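You operate a simulated robot arm through the tools that you are given. There is no shell and no other tool. Be economical: measure what you need, move in short steps, check, and stop when the job is done.

You are at the controls of a simulated robot arm. One attempt, no reset.

TASK
Take the cardboard tube from the back of the green bench and put it on the red hold plate. Then close the strip cabinet door. Then shut the strip cabinet drawer. Then put the steel bottle on the disc on the roll table. Then close the sheet cabinet drawer. Then push the sheet cabinet door shut. Then close the roll cabinet drawer. Then close the roll cabinet door. Then shut the right test drawer. Then take the plain roll and leave it on the top of the drawer bench. Do these in the order given. Set down upright: cardboard tube, steel bottle, plain roll.

The check looks at the end state, three seconds after you hand in, the way a careful person would. Anything else that was tipped, shoved, dropped, spilled or broken makes it a failure.

THE ROBOT
A 7-joint arm with a vacuum gripper on a trunk, on a base that drives. Base frame: it is fixed to the floor where the robot stands at the start and does not move with it; the origin is under the middle of the robot, x ahead of it, y to its left, z up; the surface under the hand at the start is at about z = 804. Units: mm, rad, N and s.
With the tool pointing down near the work surface it reaches from about 160 to 840 mm from the robot's upright axis, wherever it stands. Its first joint turns from -2.897 to 2.897 rad. Places, roughly: cardboard tube (10x10x20 cm) [800, -100, 900]; disc [-2000, -7250, 750]; plain roll [-7500, -1500, 1000]; red hold plate (24x17 cm) [380, 580, 800]; right test drawer [-6900, -4000, 700]; roll cabinet door [-2400, -7900, 300]; roll cabinet drawer [-2400, -7800, 600]; sheet cabinet door [-2700, -5600, 300]; sheet cabinet drawer [-2600, -5400, 600]; steel bottle (8x8x28 cm) [-2700, -5000, 900]; strip cabinet door [-2100, -3300, 300]; strip cabinet drawer [-2000, -3200, 600]; top of the drawer bench [-7500, -4400, 800]. Payload 1.88 kg.
Tool frame: the origin (TCP) lies in the middle of the cups' lips, and z points out of the cups. The gripper has 1 cup of 32 mm across, covering 32 by 32 mm (tool x, y); the bellows give 14 mm. With the vacuum on, a cup seals on a smooth face that it is pressed against (1 to 4 N); it does not hold porous or soft things. The pull reaches 41 N.
Orientation is that of the tool frame in the base frame, as a unit quaternion [w, x, y, z]. With the cups facing straight down, the tool's x points along the base's -x, its y along +y and its z along -z.

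THE INTERFACE
- The arm moves only by the tool step_arm. Its argument "deltas" is a list of rows, each a list of 3 entries, a list of its own where there are three numbers: the shift along the tool's x, y, z in mm, then the turn, a rotation vector about the tool's x, y, z in rad, then the vacuum: 1 switches it on, -1 off. In form: [[[dx, dy, dz], [wx, wy, wz], suction], ...]. A call has 1 to 12 rows; each row shifts and turns the commanded pose from where the row before left it, along the tool's axes as they then stand. Rows are played at 5 a second. More than 50 mm and 0.15 rad between two rows, or a gripper value outside its range, and nothing of the call is played. Where a pose cannot be reached the arm comes as near as it can. A force on the tool above 40 N (or 10 N above the force at the start of the call, whichever is more), or a blocked arm, ends the call early, and 0.2 s more pass. The pull builds up within a second once a cup has sealed. Time passes only in rows, and 0.2 s behind the last, so rows that do not move give it time. It gives the time, the measured TCP pose, the force on the tool (base axes) and the pull of the vacuum at its end, in the units of the frame above (readings bear some noise), with the torque about the TCP (base axes, N m) and any sound that the robot's microphone picked up, and new pictures: "pictures" is both (left out), scene, wrist or none.
- Cameras (640 x 400 px; columns grow to the right, rows downward): "scene" is now at [15.5, 177.2, 1561.4]; the picture's right is [0.18, -0.98, 0.00], its down [-0.75, -0.14, -0.65] and it looks along [0.64, 0.12, -0.76] (base axes); focal length 251 px, centre (320, 200). "wrist" rides on the gripper at [82, 14, -216] in the tool frame; the picture's right is [-0.17, 0.99, 0.00], its down [-0.91, -0.15, -0.37] and it looks along [-0.37, -0.06, 0.93] (tool axes); focal length 243 px, centre (320, 200). There is no depth. A picture from a camera that has moved, and an enlarged one, comes with that camera's place and axes in the base frame and with its lens.
- lift_body(by): slides the trunk up (or, below 0, down) by that many mm; the arm and the scene camera ride with it, the base frame stays. It gives what a move gives, with no picture.
- roll_base(legs): drives the robot by 1 to 6 legs, each [ahead, left, turn to the left] in mm, mm and rad, along the robot's own axes; the way and the turn of a leg run together, so that a leg with both is an arc; at most 1500 mm and 3.142 rad a leg. The arm and the cameras ride along, it lands a little off, and it stops where it bumps. It gives what a move gives, and a new picture of the scene camera.
- head_to(pan, tilt): turns the head with the scene camera to pan (to the left, within 2.705 rad either way) and tilt (down, from -0.506 to 1.204), counted from straight ahead of the robot. It gives what a move gives, and a new picture of the scene camera.
- zoom(camera, box): a new picture of the part [left, top, right, bottom] of that camera's present view, enlarged. The clock stands still meanwhile.
- finish_job(): hands the job in; it is judged then, once.

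Work in short steps. Places have to be worked out from the pictures, the camera data and where the tool is seen: move nearer, look again, correct. Check each grasp and each placing, and mend what went wrong. You have 196 turns and 260 pictures in all, those below and enlarged ones among them. Switch the vacuum off and draw the arm clear of the work before you hand the job in, unless the task says otherwise; then end with one line.

The tools are called after "Call:" as name(argument=value, ...) on one line, values as JSON. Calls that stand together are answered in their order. step_arm: Moves the arm, as the interface text tells. Its arguments: {"type":"object","properties":{"deltas":{"type":"array","items":{"type":"array"}},"pictures":{"type":"string","enum":["both","scene","wrist","none"]}},"required":["deltas"]} The other tools are called the same way: lift_body (by) slides the trunk up or down; roll_base (legs) drives the base; head_to (pan, tilt) turns the head that bears the scene camera; zoom (camera, box) takes an enlarged picture of a part of a camera's view; finish_job () hands the job in.

At the start:

```text
t: 0.0
tcp_pos: [436.4, 201.4, 1052.0]
tool_rot: [-0.001, 0.0, 1.0, 0.0]
contact_force: [0.1, 0.3, 0.5]
torque: [-0.02, -0.01, -0.03]
pull: 0.0
trunk travel left (down, up): [-525.0, 65.0]
robot x, y, heading: [-1.5, -1.9, 0.001]
head pan, tilt: [0.185, 0.864]
```

scene: 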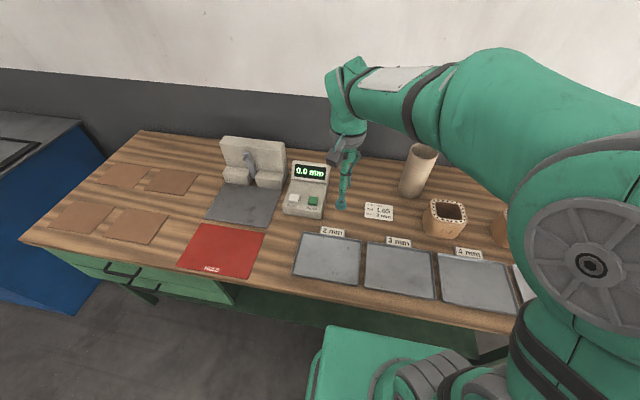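
wrist: 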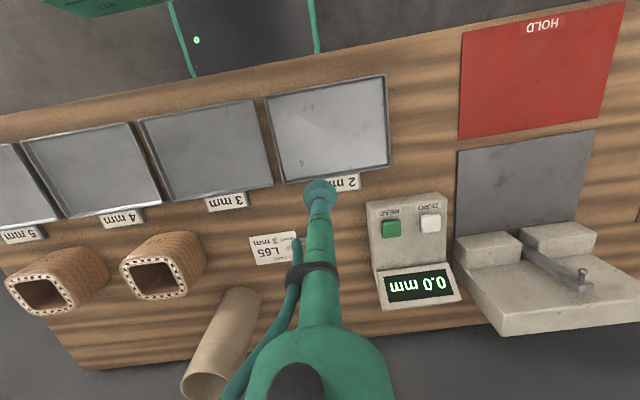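

I start by looking closely at the tube and its neighbours, to fix the grasp.

Call:
zoom(camera="scene", box=[280, 120, 520, 270])

Call:
zoom(camera="wrist", box=[0, 200, 320, 400])

```text
2.67 times, centred on (400, 195) of scene
camera zoom: at [15.5, 177.2, 1561.4], right [0.18, -0.98, 0.0], down [-0.75, -0.14, -0.65], along [0.64, 0.12, -0.76], focal length 668 px, centre (107, 213)
```

zoom: 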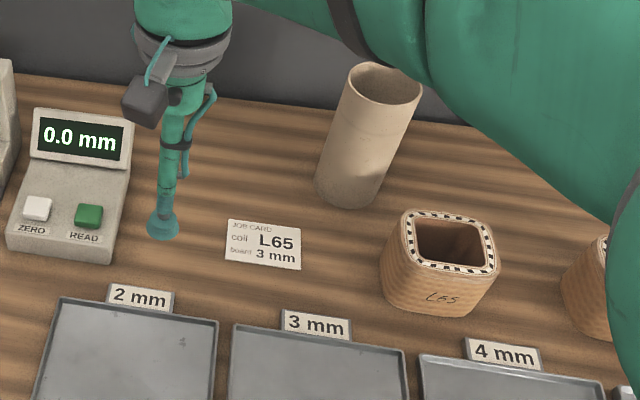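

```text
2.00 times, centred on (160, 300) of wrist
camera zoom: at [355.5, 214.9, 1268.0], right [0.17, 0.99, 0.0], down [0.91, -0.15, 0.37], along [0.37, -0.06, -0.93], focal length 485 px, centre (640, 0)
```

zoom: 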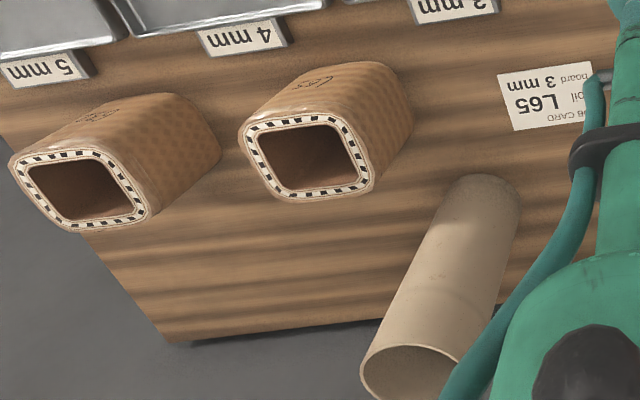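

The tube's centre works out near (777, -66) with a radius of about 50, so I'll suck it on its side. First I shift across in front of it, then pitch the tool level.

Call:
step_arm(deltas=[[[-20, -45, 0], [0, 0, 0], -1], [[-20, -45, 0], [0, 0, 0], -1], [[-20, -45, 0], [0, 0, 0], -1], [[-20, -45, 0], [0, 0, 0], -1], [[-20, -45, 0], [0, 0, 0], -1], [[-20, -42, 0], [0, 0, 0], -1]], pictures="none")

Call:
step_arm(deltas=[[[0, 0, 0], [0, -0.1428, 0], -1], [[0, 0, 0], [0, -0.1428, 0], -1], [[0, 0, 0], [0, -0.1428, 0], -1], [[0, 0, 0], [0, -0.1428, 0], -1], [[0, 0, 0], [0, -0.1428, 0], -1], [[0, 0, 0], [0, -0.1428, 0], -1], [[0, 0, 0], [0, -0.1428, 0], -1], [[0, 0, 0], [0, -0.1428, 0], -1], [[0, 0, 0], [0, -0.1428, 0], -1], [[0, 0, 0], [0, -0.1428, 0], -1], [[0, 0, 0], [0, -0.1428, 0], -1]])

```text
t: 1.4
tcp_pos: [557.6, -66.0, 1049.9]
tool_rot: [0.0, 0.0, 1.0, 0.001]
contact_force: [0.2, 0.2, -0.6]
torque: [0.0, 0.01, 0.06]
pull: 0.2
trunk travel left (down, up): [-525.0, 65.0]
robot x, y, heading: [0.1, 1.2, -0.003]
head pan, tilt: [0.185, 0.864]
```

```text
t: 3.0
tcp_pos: [558.4, -44.5, 927.2]
tool_rot: [0.348, -0.004, 0.937, 0.041]
contact_force: [-0.5, 0.3, -0.6]
torque: [0.0, -0.09, -0.03]
pull: 0.0
trunk travel left (down, up): [-525.0, 65.0]
robot x, y, heading: [-2.8, 0.3, -0.005]
head pan, tilt: [0.185, 0.864]
stopped in row 8: the arm was blocked; the commanded pose is now the measured one
camera scene: at [15.1, 177.1, 1551.3], right [0.18, -0.98, 0.0], down [-0.75, -0.14, -0.65], along [0.64, 0.12, -0.76], focal length 251 px, centre (320, 200)
camera wrist: at [356.0, -45.8, 1038.2], right [0.09, 0.98, 0.18], down [0.45, -0.2, 0.87], along [0.89, 0.0, -0.46], focal length 243 px, centre (320, 200)
```

scene: 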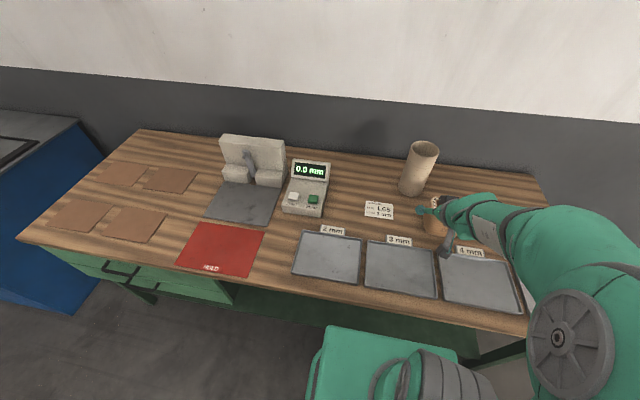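
wrist: 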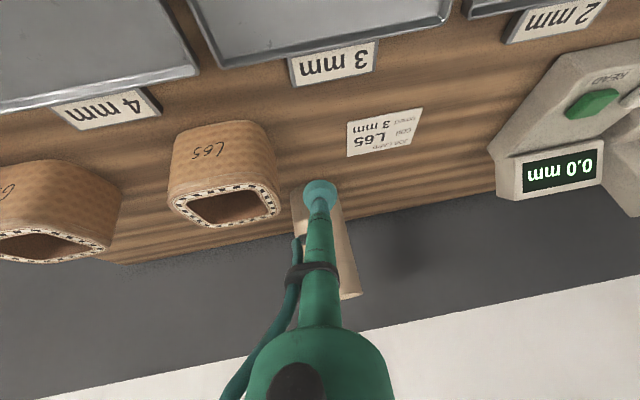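

The wrist joint ran out because the shoulder stands too high. I raise the hand and then lower the trunk, so the forearm lies flatter.

Call:
step_arm(deltas=[[[-26, 0, -30], [0, 0, 0], -1], [[-26, 0, -30], [0, 0, 0], -1], [[-26, 0, -30], [0, 0, 0], -1], [[-26, 0, -30], [0, 0, 0], -1], [[-26, 0, -30], [0, 0, 0], -1], [[-26, 0, -30], [0, 0, 0], -1]], pictures="none")

Call:
lift_body(by=-200)

```text
t: 4.5
tcp_pos: [555.8, -63.5, 1175.4]
tool_rot: [0.349, -0.004, 0.936, 0.04]
contact_force: [-0.6, -0.6, -0.4]
torque: [-0.01, -0.04, 0.02]
pull: 0.0
trunk travel left (down, up): [-525.0, 65.0]
robot x, y, heading: [-4.1, -0.4, 0.003]
head pan, tilt: [0.185, 0.864]
```

```text
t: 6.6
tcp_pos: [557.4, -62.2, 974.7]
tool_rot: [0.35, -0.004, 0.936, 0.041]
contact_force: [-0.3, 0.4, 0.8]
torque: [0.01, 0.0, -0.01]
pull: 0.1
trunk travel left (down, up): [-325.0, 265.0]
robot x, y, heading: [0.2, 0.3, -0.001]
head pan, tilt: [0.185, 0.864]
```

The trunk came down cleanly. I raise the hand again, lower another 150, and then try the rest of the pitch.

Call:
step_arm(deltas=[[[-26, 0, -30], [0, 0, 0], -1], [[-26, 0, -30], [0, 0, 0], -1], [[-26, 0, -30], [0, 0, 0], -1], [[-26, 0, -30], [0, 0, 0], -1], [[-20, 0, -24], [0, 0, 0], -1]], pictures="none")

Call:
lift_body(by=-150)

Call:
step_arm(deltas=[[[0, 0, 0], [0, -0.1425, 0], -1], [[0, 0, 0], [0, -0.1425, 0], -1], [[0, 0, 0], [0, -0.1425, 0], -1], [[0, 0, 0], [0, -0.1425, 0], -1], [[0, 0, 0], [0, -0.1425, 0], -1], [[0, 0, 0], [0, -0.1425, 0], -1]])

```text
t: 7.8
tcp_pos: [555.8, -77.1, 1165.5]
tool_rot: [0.348, -0.004, 0.937, 0.041]
contact_force: [-0.4, -0.7, 0.7]
torque: [-0.03, 0.03, -0.01]
pull: 0.0
trunk travel left (down, up): [-325.0, 265.0]
robot x, y, heading: [2.3, -1.2, 0.0]
head pan, tilt: [0.185, 0.864]
```

```text
t: 9.6
tcp_pos: [555.0, -77.5, 1015.6]
tool_rot: [0.349, -0.004, 0.936, 0.04]
contact_force: [-0.2, 0.2, 0.3]
torque: [-0.01, -0.02, 0.03]
pull: 0.2
trunk travel left (down, up): [-175.0, 415.0]
robot x, y, heading: [-2.4, 0.3, 0.002]
head pan, tilt: [0.185, 0.864]
```

```text
t: 10.7
tcp_pos: [610.8, -90.1, 901.3]
tool_rot: [0.53, 0.028, 0.844, 0.078]
contact_force: [-0.2, 0.6, -0.1]
torque: [0.03, 0.02, -0.01]
pull: 0.1
trunk travel left (down, up): [-175.0, 415.0]
robot x, y, heading: [2.9, -0.6, -0.002]
head pan, tilt: [0.185, 0.864]
stopped in row 5: the arm was blocked; the commanded pose is now the measured one
camera scene: at [26.0, 173.8, 1207.0], right [0.18, -0.98, 0.0], down [-0.75, -0.14, -0.64], along [0.63, 0.12, -0.77], focal length 251 px, centre (320, 200)
camera wrist: at [381.2, -86.8, 923.1], right [0.04, 0.95, 0.31], down [0.07, -0.31, 0.95], along [1.0, -0.02, -0.08], focal length 243 px, centre (320, 200)
```

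scene: 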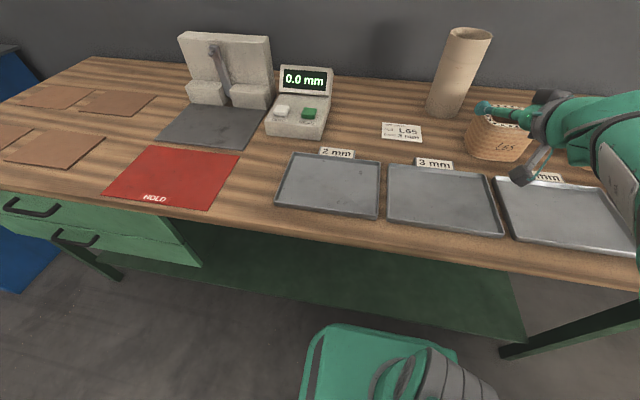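
wrist: 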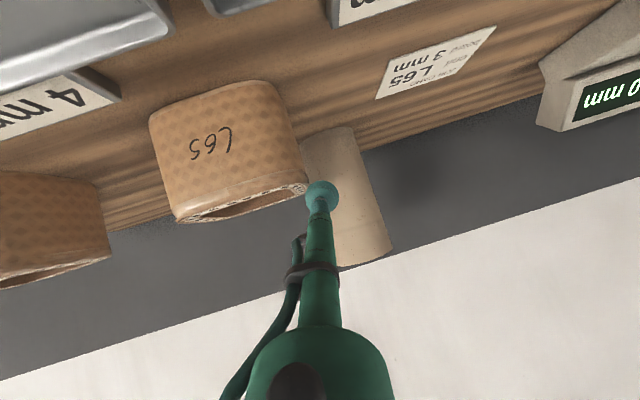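

The tool still stops about 26° short of level because the forearm is too folded, and it sits close to the L65 core. I raise the hand, back the base 250 mm to stretch the arm, and drop the trunk further.

Call:
step_arm(deltas=[[[-40, 0, -20], [0, 0, 0], -1], [[-40, 0, -20], [0, 0, 0], -1], [[-40, 0, -20], [0, 0, 0], -1], [[-40, 0, -20], [0, 0, 0], -1], [[-30, 0, -15], [0, 0, 0], -1]], pictures="none")

Call:
roll_base(legs=[[-250, 0, 0]])

Call:
lift_body(by=-100)

```text
t: 11.9
tcp_pos: [597.9, -120.3, 1125.3]
tool_rot: [0.536, 0.027, 0.84, 0.076]
contact_force: [-0.7, -0.8, 0.2]
torque: [-0.02, 0.0, -0.01]
pull: 0.0
trunk travel left (down, up): [-175.0, 415.0]
robot x, y, heading: [0.7, 0.1, -0.003]
head pan, tilt: [0.185, 0.864]
```

```text
t: 13.7
tcp_pos: [348.9, -121.1, 1125.1]
tool_rot: [0.535, 0.027, 0.841, 0.076]
contact_force: [0.7, -0.4, 0.1]
torque: [0.03, -0.03, 0.01]
pull: 0.0
trunk travel left (down, up): [-175.0, 415.0]
robot x, y, heading: [-249.2, 0.5, -0.0]
head pan, tilt: [0.185, 0.864]
camera scene: at [-232.4, 177.4, 1211.4], right [0.18, -0.98, 0.0], down [-0.75, -0.14, -0.65], along [0.64, 0.12, -0.76], focal length 251 px, centre (320, 200)
```

scene: 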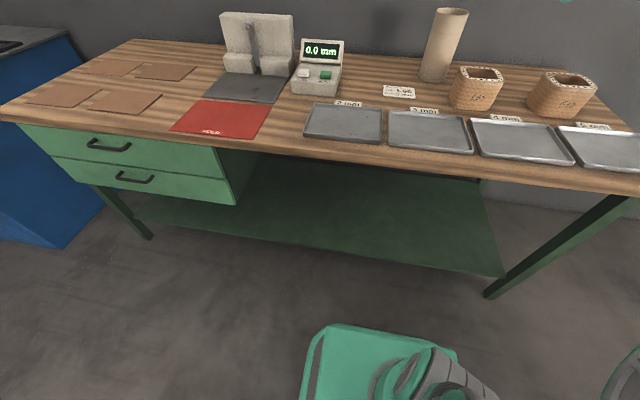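

```text
t: 15.0
tcp_pos: [348.5, -121.9, 1024.9]
tool_rot: [0.536, 0.027, 0.841, 0.076]
contact_force: [-0.3, -0.4, -0.1]
torque: [0.01, 0.0, 0.03]
pull: 0.1
trunk travel left (down, up): [-75.0, 515.0]
robot x, y, heading: [-249.1, -0.4, -0.003]
head pan, tilt: [0.185, 0.864]
```

The base is back and the trunk is low. Now I extend forward to about x=600 and level the tool, correcting the small yaw drift too.

Call:
step_arm(deltas=[[[-16.6, 7.7, 38.6], [0, 0, 0], -1], [[-16.6, 7.7, 38.6], [0, 0, 0], -1], [[-16.6, 7.7, 38.6], [0, 0, 0], -1], [[-16.6, 7.7, 38.6], [0, 0, 0], -1], [[-16.6, 7.7, 38.6], [0, 0, 0], -1], [[-16.6, 7.7, 38.6], [0, 0, 0], -1], [[0, 0, 0], [0.0175, -0.109, -0.037], -1], [[0, 0, 0], [0.0175, -0.109, -0.037], -1], [[0, 0, 0], [0.0175, -0.109, -0.037], -1], [[0, 0, 0], [0.0175, -0.109, -0.037], -1]])

```text
t: 17.2
tcp_pos: [605.2, -68.0, 1009.7]
tool_rot: [0.701, 0.001, 0.713, -0.001]
contact_force: [3.8, -0.9, -7.7]
torque: [-0.04, -1.37, 0.09]
pull: 0.0
trunk travel left (down, up): [-75.0, 515.0]
robot x, y, heading: [-248.6, -1.2, 0.001]
head pan, tilt: [0.185, 0.864]
camera scene: at [-228.4, 176.9, 1111.1], right [0.18, -0.98, 0.0], down [-0.75, -0.14, -0.65], along [0.64, 0.12, -0.76], focal length 251 px, centre (320, 200)
camera wrist: at [389.6, -53.2, 931.5], right [0.01, 0.99, 0.17], down [-0.36, -0.15, 0.92], along [0.93, -0.06, 0.35], focal length 243 px, centre (320, 200)
```

scene: 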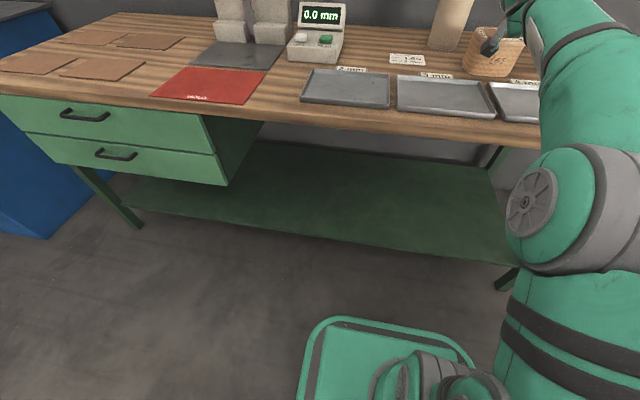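
wrist: 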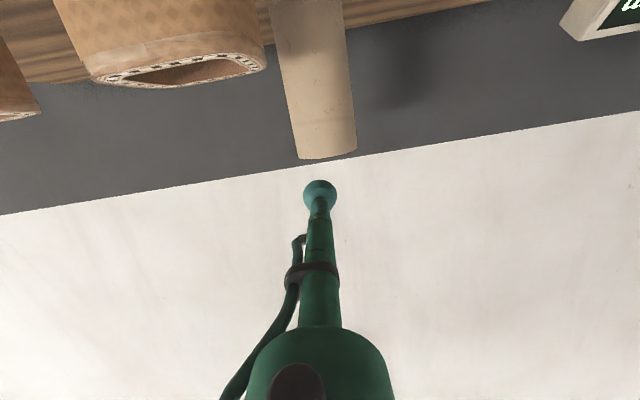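

The tool is level, but the force reading is odd (3.8, -7.7). I wait a beat to see whether it's real contact.

Call:
step_arm(deltas=[[[0, 0, 0], [0, 0, 0], -1], [[0, 0, 0], [0, 0, 0], -1]], pictures="none")

Call:
head_to(pan=-0.1, tilt=0.5)

```text
t: 17.8
tcp_pos: [598.5, -66.5, 1024.9]
tool_rot: [0.708, 0.0, 0.707, -0.001]
contact_force: [-0.2, -0.4, -0.5]
torque: [-0.02, 0.04, 0.0]
pull: 0.1
trunk travel left (down, up): [-75.0, 515.0]
robot x, y, heading: [-250.4, 2.2, 0.004]
head pan, tilt: [0.185, 0.864]
```

```text
t: 18.7
tcp_pos: [598.7, -66.4, 1024.2]
tool_rot: [0.707, 0.001, 0.707, -0.001]
contact_force: [-0.6, 0.8, 0.1]
torque: [0.0, 0.0, 0.02]
pull: 0.0
trunk travel left (down, up): [-75.0, 515.0]
robot x, y, heading: [-246.2, 0.3, -0.005]
head pan, tilt: [-0.099, 0.499]
camera scene: at [-218.2, 154.1, 1142.3], right [-0.1, -0.99, 0.0], down [-0.48, 0.05, -0.88], along [0.87, -0.09, -0.48], focal length 251 px, centre (320, 200)
```

scene: 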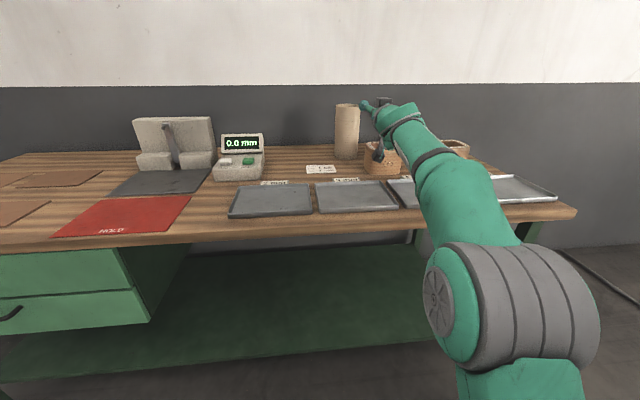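

Clear, it was only motion. Next I lower to z≈940 and advance to about 40 mm short of the tube, then look.

Call:
step_arm(deltas=[[[28, 2, 10], [0, 0, 0], -1], [[28, 2, 10], [0, 0, 0], -1], [[28, 2, 30], [0, 0, 0], -1], [[0, 0, 30], [0, 0, 0], -1], [[0, 0, 0], [0, 0, 0], -1]])

```text
t: 19.9
tcp_pos: [678.9, -61.1, 941.6]
tool_rot: [0.707, 0.001, 0.707, -0.001]
contact_force: [0.1, 0.0, -0.2]
torque: [-0.02, 0.01, 0.01]
pull: 0.0
trunk travel left (down, up): [-75.0, 515.0]
robot x, y, heading: [-243.3, 1.0, -0.003]
head pan, tilt: [-0.099, 0.499]
camera scene: at [-218.2, 154.1, 1142.4], right [-0.1, -0.99, 0.0], down [-0.48, 0.05, -0.88], along [0.87, -0.09, -0.48], focal length 251 px, centre (320, 200)
camera wrist: at [464.1, -46.1, 859.1], right [0.0, 0.99, 0.17], down [-0.38, -0.15, 0.91], along [0.93, -0.06, 0.37], focal length 243 px, centre (320, 200)
```

scene: 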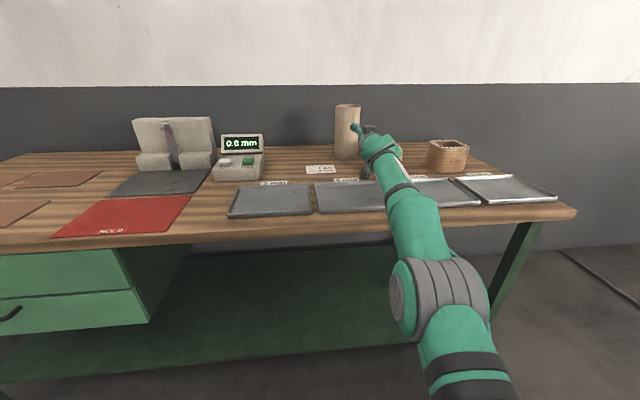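
wrist: 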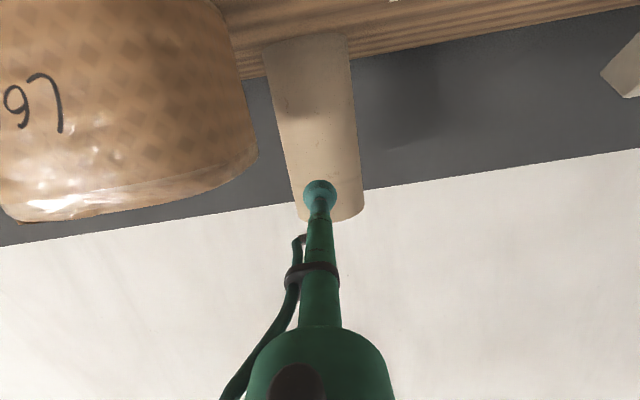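

The wrist view puts the tube's axis at y≈-50, so I shift left 10. Then I advance with vacuum on, in small steps near the expected face at x≈728.

Call:
step_arm(deltas=[[[0, 5, 15], [0, 0, 0], 1], [[0, 5, 15], [0, 0, 0], 1], [[0, 0, 8], [0, 0, 0], 1], [[0, 0, 3], [0, 0, 0], 1], [[0, 0, 3], [0, 0, 0], 1], [[0, 0, 0], [0, 0, 0], 1]])

```text
t: 21.3
tcp_pos: [723.6, -51.3, 941.5]
tool_rot: [0.708, -0.001, 0.706, 0.0]
contact_force: [0.4, 0.2, 0.5]
torque: [-0.01, -0.02, 0.0]
pull: 0.0
trunk travel left (down, up): [-75.0, 515.0]
robot x, y, heading: [-246.4, -0.7, 0.0]
head pan, tilt: [-0.099, 0.499]
camera scene: at [-218.1, 154.1, 1142.4], right [-0.1, -0.99, 0.0], down [-0.48, 0.05, -0.88], along [0.87, -0.09, -0.48], focal length 251 px, centre (320, 200)
camera wrist: at [508.3, -36.1, 858.7], right [0.0, 0.99, 0.16], down [-0.38, -0.15, 0.91], along [0.93, -0.06, 0.37], focal length 243 px, centre (320, 200)
```

scene: 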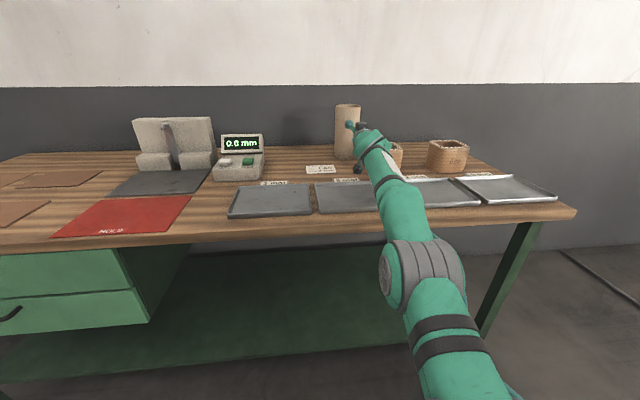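
wrist: 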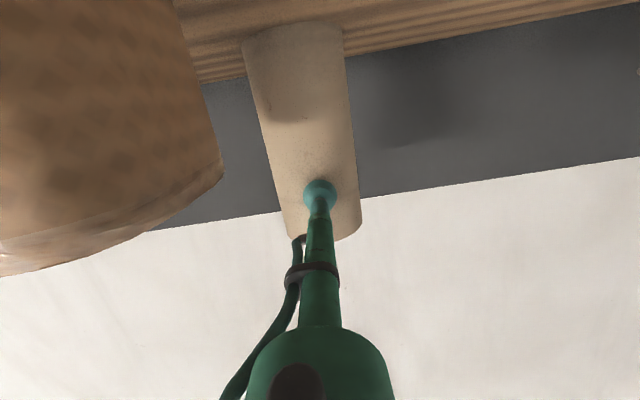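

Centred now and nearly touching. I continue in 3 mm steps.

Call:
step_arm(deltas=[[[0, 0, 3], [0, 0, 0], 1], [[0, 0, 3], [0, 0, 0], 1], [[0, 0, 2], [0, 0, 0], 1], [[0, 0, 2], [0, 0, 0], 1], [[0, 0, 0], [0, 0, 0], 1]], pictures="none")

```text
t: 22.5
tcp_pos: [732.4, -50.8, 942.4]
tool_rot: [0.708, 0.001, 0.706, -0.002]
contact_force: [-0.5, -0.9, 2.0]
torque: [-0.03, 0.05, 0.02]
pull: 40.6
trunk travel left (down, up): [-75.0, 515.0]
robot x, y, heading: [-244.3, -3.9, -0.002]
head pan, tilt: [-0.099, 0.499]
```

Sealed with a 40.6 N pull. I lift 100 mm.

Call:
step_arm(deltas=[[[-10, 0, 0], [0, 0, 0], 1], [[-30, 0, 0], [0, 0, 0], 1], [[-30, 0, 0], [0, 0, 0], 1], [[-30, 0, 0], [0, 0, 0], 1], [[0, 0, 0], [0, 0, 0], 1]])

```text
t: 23.7
tcp_pos: [735.3, -47.7, 1041.3]
tool_rot: [0.707, 0.0, 0.707, -0.001]
contact_force: [0.3, -0.2, -1.9]
torque: [0.03, 0.1, -0.01]
pull: 40.9
trunk travel left (down, up): [-75.0, 515.0]
robot x, y, heading: [-246.4, 0.4, -0.0]
head pan, tilt: [-0.099, 0.499]
camera scene: at [-218.2, 154.1, 1142.4], right [-0.1, -0.99, 0.0], down [-0.48, 0.05, -0.88], along [0.87, -0.09, -0.48], focal length 251 px, centre (320, 200)
camera wrist: at [518.1, -34.4, 958.6], right [0.0, 0.99, 0.16], down [-0.38, -0.15, 0.91], along [0.93, -0.06, 0.37], focal length 243 px, centre (320, 200)
```

scene: 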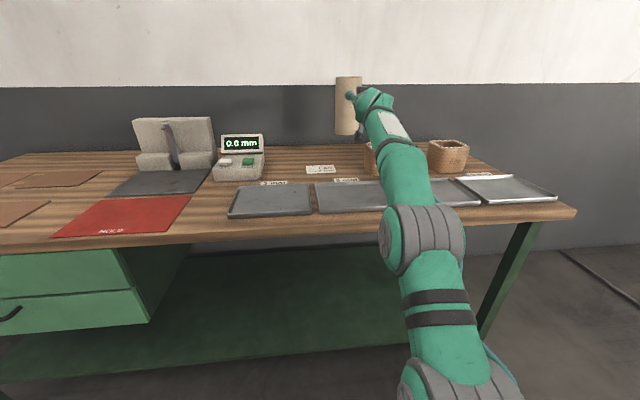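
wrist: 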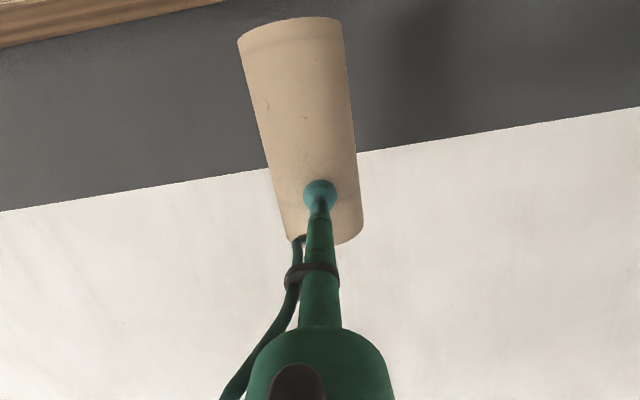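

The tube hangs upright. I carry it with the base: back 402, then left 631.

Call:
roll_base(legs=[[-402, 0, 0], [0, 631, 0]])

Call:
step_arm(deltas=[[[0, 0, 0], [0, 0, 0], 1]], pictures="wrist")

```text
t: 29.4
tcp_pos: [328.8, 606.7, 1042.0]
tool_rot: [0.707, -0.004, 0.707, 0.003]
contact_force: [0.0, 0.2, -1.3]
torque: [0.01, 0.06, -0.01]
pull: 40.3
trunk travel left (down, up): [-75.0, 515.0]
robot x, y, heading: [-657.1, 646.0, 0.011]
head pan, tilt: [-0.099, 0.499]
camera scene: at [-625.2, 799.8, 1142.4], right [-0.09, -1.0, 0.0], down [-0.48, 0.04, -0.88], along [0.87, -0.08, -0.48], focal length 251 px, centre (320, 200)
```

scene: 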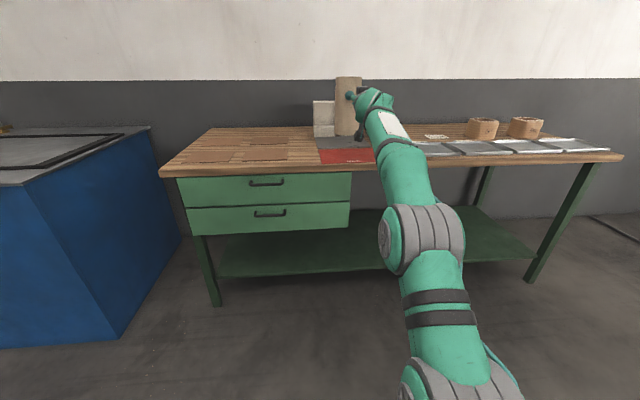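

```text
t: 29.8
tcp_pos: [328.7, 607.5, 1038.7]
tool_rot: [0.707, -0.003, 0.707, 0.004]
contact_force: [-0.4, 0.1, -1.0]
torque: [-0.02, 0.05, -0.01]
pull: 40.9
trunk travel left (down, up): [-75.0, 515.0]
robot x, y, heading: [-651.2, 643.1, 0.008]
head pan, tilt: [-0.099, 0.499]
camera wrist: at [113.3, 619.0, 958.0], right [-0.01, 0.99, 0.16], down [-0.37, -0.16, 0.91], along [0.93, -0.05, 0.37], focal length 243 px, centre (320, 200)
```

wrist: 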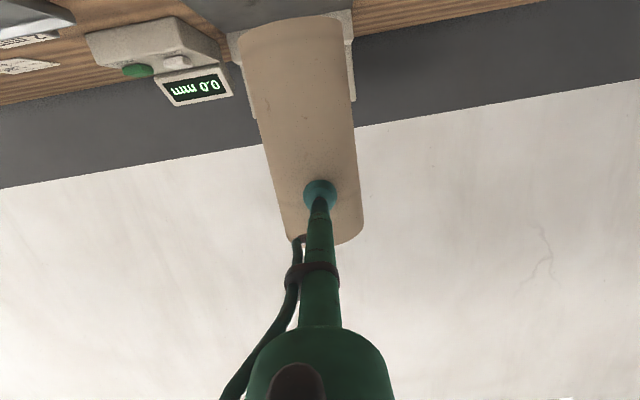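

The tube's centre is about (377, 607) and the plate's centre about (384, 588). I shift right 19 and lower most of the way.

Call:
step_arm(deltas=[[[25, -10, 3], [0, 0, 0], 1], [[25, -9, 3], [0, 0, 0], 1], [[25, 0, 0], [0, 0, 0], 1], [[10, 0, 0], [0, 0, 0], 1], [[0, 0, 0], [0, 0, 0], 1]], pictures="scene")

Call:
zoom(camera="scene", box=[270, 60, 430, 200])

```text
t: 31.0
tcp_pos: [334.8, 587.8, 957.3]
tool_rot: [0.708, -0.003, 0.707, 0.002]
contact_force: [0.2, 0.0, -0.8]
torque: [0.03, 0.08, -0.02]
pull: 40.4
trunk travel left (down, up): [-75.0, 515.0]
robot x, y, heading: [-653.8, 651.9, 0.011]
head pan, tilt: [-0.099, 0.499]
camera scene: at [-625.1, 799.7, 1142.4], right [-0.09, -1.0, 0.0], down [-0.48, 0.04, -0.88], along [0.87, -0.08, -0.48], focal length 251 px, centre (320, 200)
```

scene: 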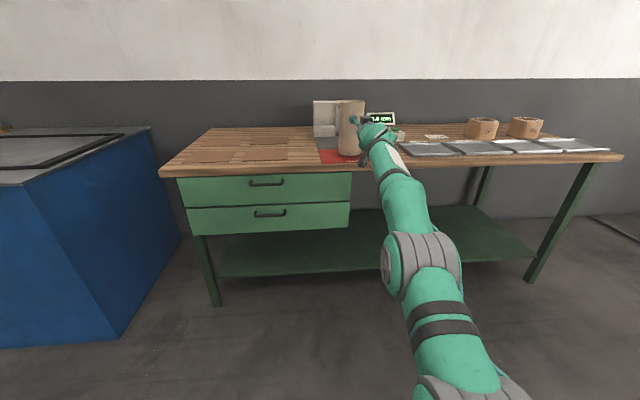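

```text
2.86 times, centred on (350, 130) of scene
camera zoom: at [-625.1, 799.7, 1142.4], right [-0.09, -1.0, 0.0], down [-0.48, 0.04, -0.88], along [0.87, -0.08, -0.48], focal length 716 px, centre (234, 400)
```

zoom: 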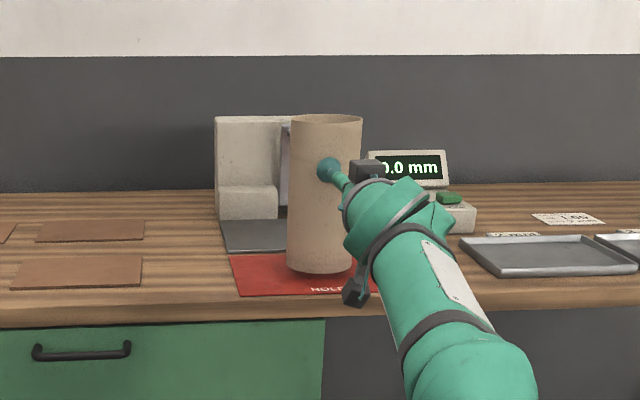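

Positioned over the plate, with about 13 mm to go. I lower in small steps until the force shows contact.

Call:
step_arm(deltas=[[[5, 0, 0], [0, 0, 0], 1], [[3, 0, 0], [0, 0, 0], 1], [[3, 0, 0], [0, 0, 0], 1], [[2, 0, 0], [0, 0, 0], 1], [[0, 0, 0], [0, 0, 0], 1]], pictures="none")

```text
t: 32.2
tcp_pos: [333.9, 588.2, 944.9]
tool_rot: [0.708, -0.004, 0.706, 0.004]
contact_force: [-0.4, -1.4, 2.6]
torque: [0.04, -0.01, -0.03]
pull: 40.0
trunk travel left (down, up): [-75.0, 515.0]
robot x, y, heading: [-654.1, 646.5, 0.007]
head pan, tilt: [-0.099, 0.499]
```

The upward force of 2.6 N shows the tube is standing on the plate. I release and draw back.

Call:
step_arm(deltas=[[[0, 0, 0], [0, 0, 0], -1], [[0, 0, 0], [0, 0, 0], -1], [[0, 0, 0], [0, 0, 0], -1], [[0, 0, 0], [0, 0, 0], -1], [[0, 0, -5], [0, 0, 0], -1], [[0, 0, -10], [0, 0, 0], -1], [[0, 0, -30], [0, 0, 0], -1], [[0, 0, -40], [0, 0, 0], -1], [[-20, 0, -40], [0, 0, 0], -1]], pictures="scene")

Call:
zoom(camera="scene", box=[270, 60, 430, 200])

```text
t: 34.2
tcp_pos: [206.2, 587.6, 963.1]
tool_rot: [0.708, -0.003, 0.706, 0.002]
contact_force: [-0.5, 0.1, 0.5]
torque: [0.02, 0.06, 0.04]
pull: 0.1
trunk travel left (down, up): [-75.0, 515.0]
robot x, y, heading: [-655.6, 644.6, 0.012]
head pan, tilt: [-0.099, 0.499]
camera scene: at [-625.5, 799.8, 1142.5], right [-0.09, -1.0, 0.0], down [-0.48, 0.04, -0.88], along [0.87, -0.08, -0.48], focal length 251 px, centre (320, 200)
```

scene: 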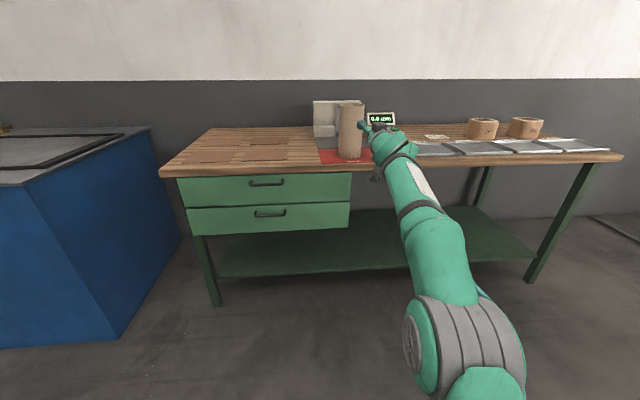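

```text
2.86 times, centred on (350, 130) of scene
camera zoom: at [-625.5, 799.8, 1142.5], right [-0.09, -1.0, 0.0], down [-0.48, 0.04, -0.88], along [0.87, -0.08, -0.48], focal length 716 px, centre (234, 400)
```

zoom: 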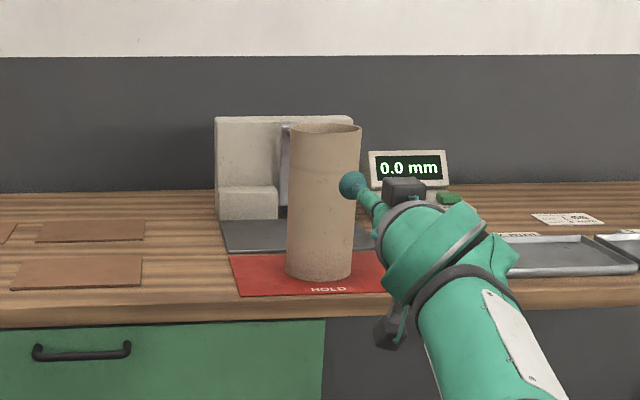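

The tube stands upright on the red plate. I back away and look to the right, toward the strip cabinet.

Call:
roll_base(legs=[[-400, 0, 0]])

Call:
head_to(pan=-1.7, tilt=0.2)

```text
t: 36.7
tcp_pos: [-203.2, 583.4, 960.3]
tool_rot: [0.708, -0.004, 0.706, 0.003]
contact_force: [0.7, 0.6, 0.4]
torque: [0.02, 0.02, 0.0]
pull: 0.0
trunk travel left (down, up): [-75.0, 515.0]
robot x, y, heading: [-1060.9, 639.8, 0.006]
head pan, tilt: [-0.099, 0.499]
camera scene: at [-1035.7, 796.2, 1142.4], right [-0.09, -1.0, 0.0], down [-0.48, 0.04, -0.88], along [0.87, -0.08, -0.48], focal length 251 px, centre (320, 200)
```

scene: 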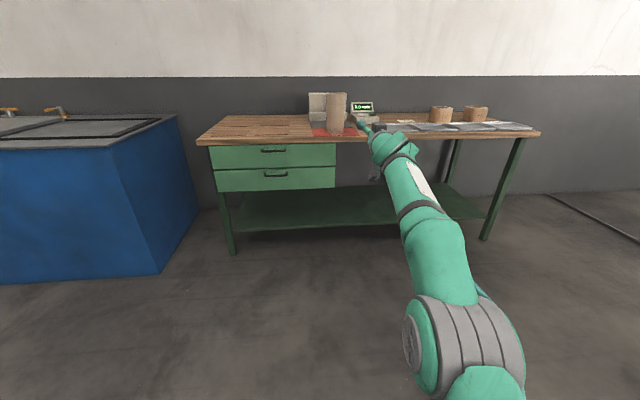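

```text
t: 38.4
tcp_pos: [-202.0, 583.5, 962.7]
tool_rot: [0.708, -0.004, 0.707, 0.003]
contact_force: [0.2, -0.1, 0.2]
torque: [0.01, -0.01, 0.02]
pull: 0.1
trunk travel left (down, up): [-75.0, 515.0]
robot x, y, heading: [-1064.3, 643.1, 0.012]
head pan, tilt: [-1.7, 0.201]
camera scene: at [-1137.4, 711.8, 1170.1], right [-0.99, 0.12, 0.0], down [0.02, 0.2, -0.98], along [-0.12, -0.97, -0.2], focal length 251 px, centre (320, 200)
```

scene: 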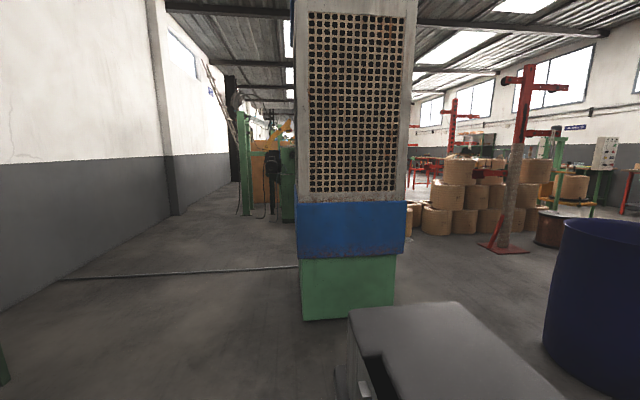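

I see a tall machine ahead, a drum, and a grey box nearby. I look at the near floor and to the rear right before turning.

Call:
head_to(pan=-1.7, tilt=0.85)

Call:
head_to(pan=-0.9, tilt=0.3)

```text
t: 39.4
tcp_pos: [-203.2, 584.4, 962.5]
tool_rot: [0.708, -0.005, 0.707, 0.004]
contact_force: [-0.5, -0.4, 0.2]
torque: [-0.01, 0.01, 0.03]
pull: 0.0
trunk travel left (down, up): [-75.0, 515.0]
robot x, y, heading: [-1060.3, 642.7, 0.011]
head pan, tilt: [-1.7, 0.85]
camera scene: at [-1135.6, 726.7, 1112.5], right [-0.99, 0.12, 0.0], down [0.09, 0.75, -0.66], along [-0.08, -0.66, -0.75], focal length 251 px, centre (320, 200)
```

scene: 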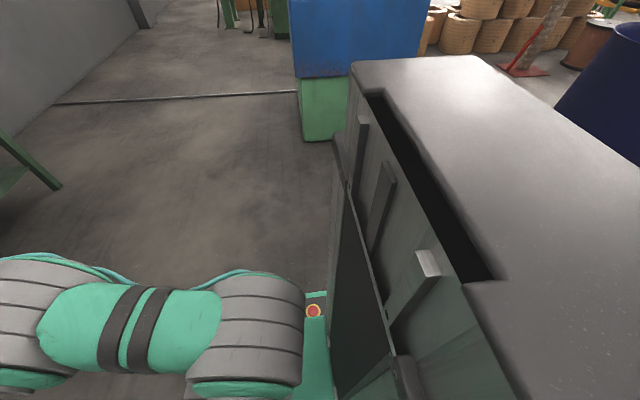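

```text
t: 40.5
tcp_pos: [-203.3, 584.3, 962.3]
tool_rot: [0.708, -0.004, 0.707, 0.003]
contact_force: [0.2, -0.9, -0.1]
torque: [0.0, 0.02, -0.02]
pull: 0.1
trunk travel left (down, up): [-75.0, 515.0]
robot x, y, heading: [-1063.6, 642.1, 0.013]
head pan, tilt: [-0.901, 0.3]
camera scene: at [-1067.7, 731.7, 1160.7], right [-0.78, -0.63, 0.0], down [-0.19, 0.23, -0.96], along [0.6, -0.74, -0.3], focal length 251 px, centre (320, 200)
```

scene: 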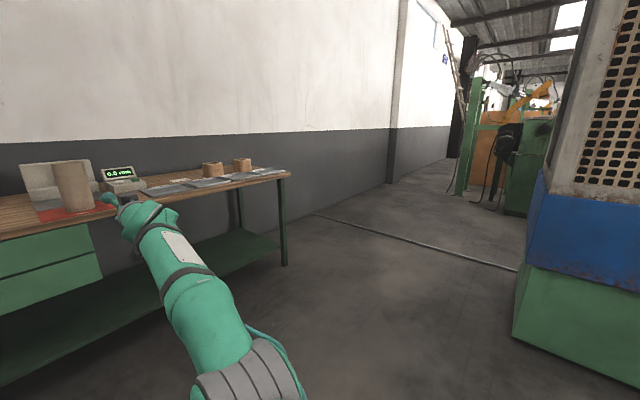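

The grey block is the robot's own column. I turn right, shift over to clear the machine, and drive along the aisle.

Call:
roll_base(legs=[[0, 0, -1.58], [0, 350, 0], [1500, 0, 0]])

Call:
head_to(pan=-0.6, tilt=0.3)

```text
t: 53.6
tcp_pos: [-762.1, -1719.6, 962.3]
tool_rot: [0.501, 0.498, 0.5, -0.5]
contact_force: [-0.7, 1.0, 0.4]
torque: [0.03, 0.02, -0.01]
pull: 0.1
trunk travel left (down, up): [-75.0, 515.0]
robot x, y, heading: [-700.1, -858.9, -1.564]
head pan, tilt: [-0.901, 0.3]
camera scene: at [-610.1, -856.3, 1160.8], right [-0.62, 0.78, 0.0], down [0.23, 0.18, -0.96], along [-0.75, -0.6, -0.3], focal length 251 px, centre (320, 200)
```

scene: 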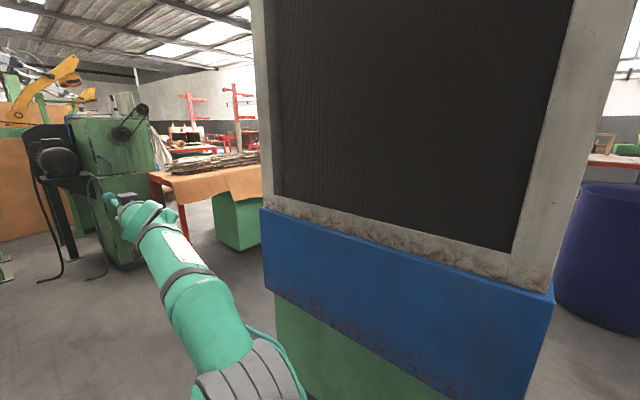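

```text
t: 54.5
tcp_pos: [-764.3, -1717.4, 962.5]
tool_rot: [0.5, 0.499, 0.5, -0.5]
contact_force: [-0.3, 0.3, -0.2]
torque: [0.01, 0.01, 0.01]
pull: 0.1
trunk travel left (down, up): [-75.0, 515.0]
robot x, y, heading: [-700.2, -861.6, -1.569]
head pan, tilt: [-0.6, 0.3]
camera scene: at [-589.7, -875.2, 1160.8], right [-0.83, 0.56, 0.0], down [0.17, 0.24, -0.96], along [-0.54, -0.79, -0.3], focal length 251 px, centre (320, 200)
```

scene: 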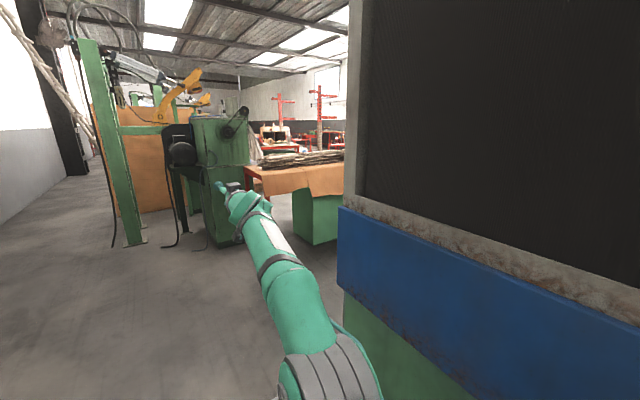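

The cloth-covered table with a green cabinet beneath looks like the strip table. I zoom in on it.

Call:
zoom(camera="scene", box=[160, 100, 360, 260])

```text
2.50 times, centred on (260, 180) of scene
camera zoom: at [-589.7, -875.2, 1160.8], right [-0.83, 0.56, 0.0], down [0.17, 0.24, -0.96], along [-0.54, -0.79, -0.3], focal length 627 px, centre (470, 250)
```

zoom: 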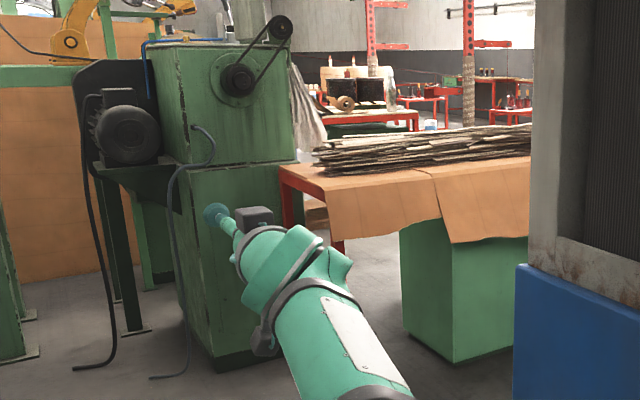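

The cabinet's front must face -y, so I have to go around it by the west. I raise the trunk so the arm passes above the table, drive into the gap past the tall machine, and turn to face west.

Call:
lift_body(by=300)

Call:
roll_base(legs=[[1230, 0, 0], [0, 0, -1.571]])

Call:
head_to(pan=0.35, tilt=0.5)

```text
t: 57.5
tcp_pos: [-764.1, -1718.8, 1261.1]
tool_rot: [0.501, 0.499, 0.5, -0.5]
contact_force: [0.1, 0.3, -0.6]
torque: [-0.02, 0.01, -0.03]
pull: 0.0
trunk travel left (down, up): [-375.0, 215.0]
robot x, y, heading: [-703.1, -855.5, -1.573]
head pan, tilt: [-0.6, 0.3]
```

```text
t: 67.4
tcp_pos: [-1552.1, -2007.3, 1262.8]
tool_rot: [-0.005, -0.707, -0.005, 0.707]
contact_force: [0.0, -0.4, 0.0]
torque: [-0.02, -0.01, 0.01]
pull: 0.1
trunk travel left (down, up): [-375.0, 215.0]
robot x, y, heading: [-686.6, -2063.7, -3.128]
head pan, tilt: [-0.6, 0.3]
camera scene: at [-706.7, -2173.9, 1460.8], right [0.55, 0.83, 0.0], down [0.25, -0.16, -0.96], along [-0.8, 0.53, -0.3], focal length 251 px, centre (320, 200)
```

scene: 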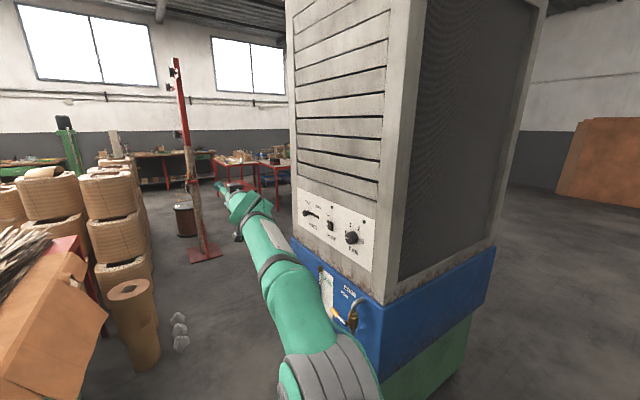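

```text
t: 68.6
tcp_pos: [-1553.0, -2008.2, 1262.6]
tool_rot: [-0.005, -0.706, -0.006, 0.708]
contact_force: [0.7, -0.6, 0.2]
torque: [-0.04, 0.02, 0.03]
pull: 0.0
trunk travel left (down, up): [-375.0, 215.0]
robot x, y, heading: [-690.2, -2060.7, -3.13]
head pan, tilt: [0.351, 0.499]
camera scene: at [-714.0, -2258.0, 1442.4], right [-0.36, 0.93, 0.0], down [0.45, 0.17, -0.88], along [-0.82, -0.31, -0.48], focal length 251 px, centre (320, 200)
```

scene: 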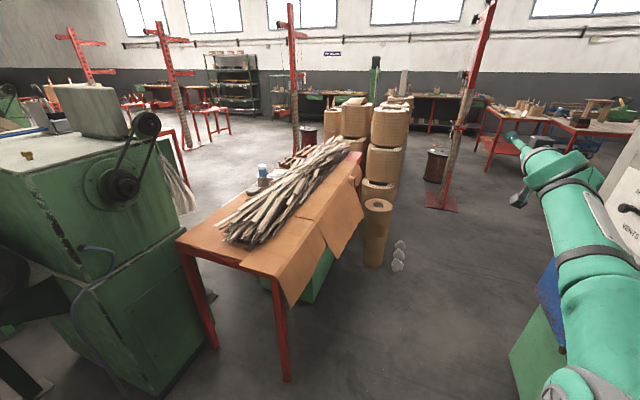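

The aisle west is open, but there's a small standing roll and some scraps on the floor near the table's end. I look down to learn how wide my own base is.

Call:
head_to(pan=0.9, tilt=1.2)

Call:
head_to(pan=0.15, tilt=0.55)

```text
t: 69.7
tcp_pos: [-1553.3, -2006.8, 1261.4]
tool_rot: [-0.005, -0.707, -0.005, 0.707]
contact_force: [-0.4, 0.2, -0.1]
torque: [-0.01, 0.01, 0.04]
pull: 0.1
trunk travel left (down, up): [-375.0, 215.0]
robot x, y, heading: [-688.2, -2065.3, -3.126]
head pan, tilt: [0.901, 1.201]
camera scene: at [-663.2, -2269.9, 1388.8], right [-0.79, 0.61, 0.0], down [0.57, 0.74, -0.36], along [-0.22, -0.29, -0.93], focal length 251 px, centre (320, 200)
```

scene: 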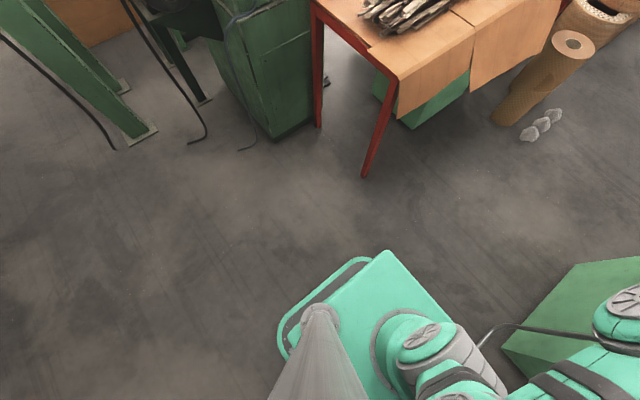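

```text
t: 70.8
tcp_pos: [-1551.6, -2008.3, 1263.2]
tool_rot: [-0.006, -0.707, -0.006, 0.707]
contact_force: [0.2, 0.4, -0.3]
torque: [-0.02, -0.02, -0.02]
pull: 0.0
trunk travel left (down, up): [-375.0, 215.0]
robot x, y, heading: [-688.2, -2061.2, -3.122]
head pan, tilt: [0.15, 0.55]
camera scene: at [-717.5, -2240.3, 1437.8], right [-0.16, 0.99, 0.0], down [0.52, 0.09, -0.85], along [-0.84, -0.14, -0.52], focal length 251 px, centre (320, 200)
```

scene: 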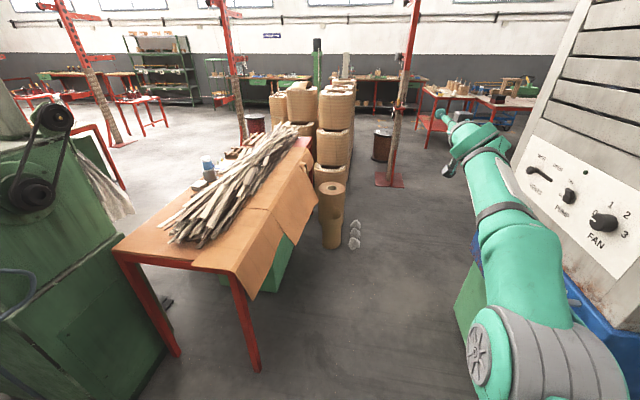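

My base is only about 210 mm to either side, so the gap is comfortable. I shift right and drive west, then look at the roll stacks.

Call:
roll_base(legs=[[0, -200, 0], [1500, 0, 0]])

Call:
head_to(pan=0.35, tilt=0.4)

```text
t: 74.7
tcp_pos: [-1847.1, -1792.3, 1255.5]
tool_rot: [-0.006, 0.71, -0.006, -0.705]
contact_force: [0.5, -0.7, -0.2]
torque: [0.02, 0.0, 0.0]
pull: 0.0
trunk travel left (down, up): [-375.0, 215.0]
robot x, y, heading: [-983.9, -1873.2, 3.125]
head pan, tilt: [0.15, 0.55]
stopped in leg 2: the robot was blocked; the commanded pose is now the measured one
camera scene: at [-1018.4, -2050.1, 1437.8], right [-0.13, 0.99, 0.0], down [0.52, 0.07, -0.85], along [-0.84, -0.11, -0.52], focal length 251 px, centre (320, 200)
```

scene: 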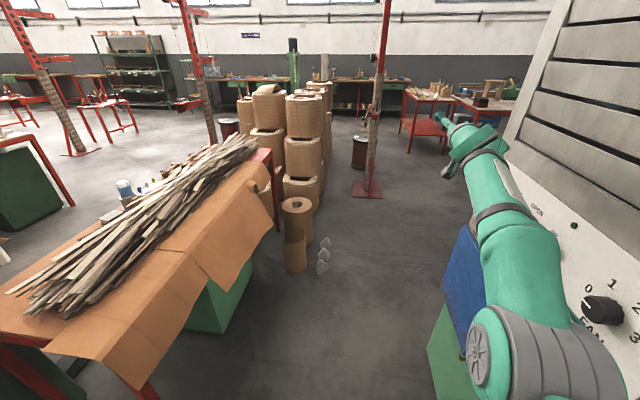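

```text
t: 75.4
tcp_pos: [-1847.9, -1792.2, 1254.8]
tool_rot: [-0.005, 0.71, -0.006, -0.704]
contact_force: [0.0, -0.1, 0.8]
torque: [-0.01, -0.02, 0.03]
pull: 0.1
trunk travel left (down, up): [-375.0, 215.0]
robot x, y, heading: [-985.3, -1873.5, 3.127]
head pan, tilt: [0.351, 0.4]
camera scene: at [-1016.9, -2068.4, 1451.5], right [-0.33, 0.94, 0.0], down [0.37, 0.13, -0.92], along [-0.87, -0.3, -0.39], focal length 251 px, centre (320, 200)
```

scene: 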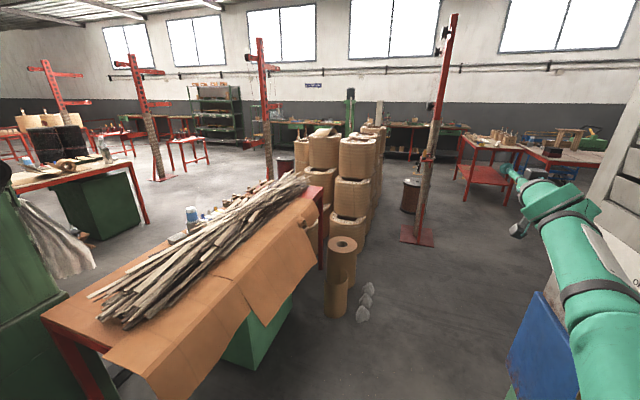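

The arm brushed the machine's side, so I back off slightly and shift 140 left. I then go past the machine before veering right.

Call:
roll_base(legs=[[-60, 0, 0], [0, 150, 0], [960, 0, 0], [430, -250, 0]])

```text
t: 83.3
tcp_pos: [-2892.6, -1890.6, 1259.4]
tool_rot: [0.02, 0.707, 0.02, -0.707]
contact_force: [0.1, -0.3, -0.1]
torque: [0.01, 0.03, -0.03]
pull: 0.1
trunk travel left (down, up): [-375.0, 215.0]
robot x, y, heading: [-2027.3, -1908.9, -3.084]
head pan, tilt: [0.351, 0.4]
stopped in leg 4: the robot was blocked; the commanded pose is now the measured one
camera scene: at [-2045.2, -2106.4, 1451.5], right [-0.4, 0.92, 0.0], down [0.36, 0.15, -0.92], along [-0.85, -0.36, -0.39], focal length 251 px, centre (320, 200)
```

scene: 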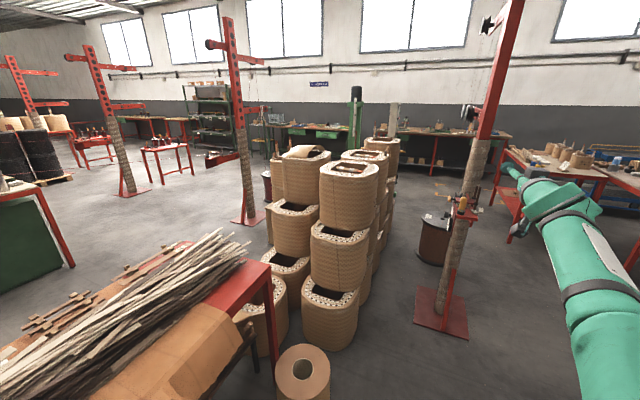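

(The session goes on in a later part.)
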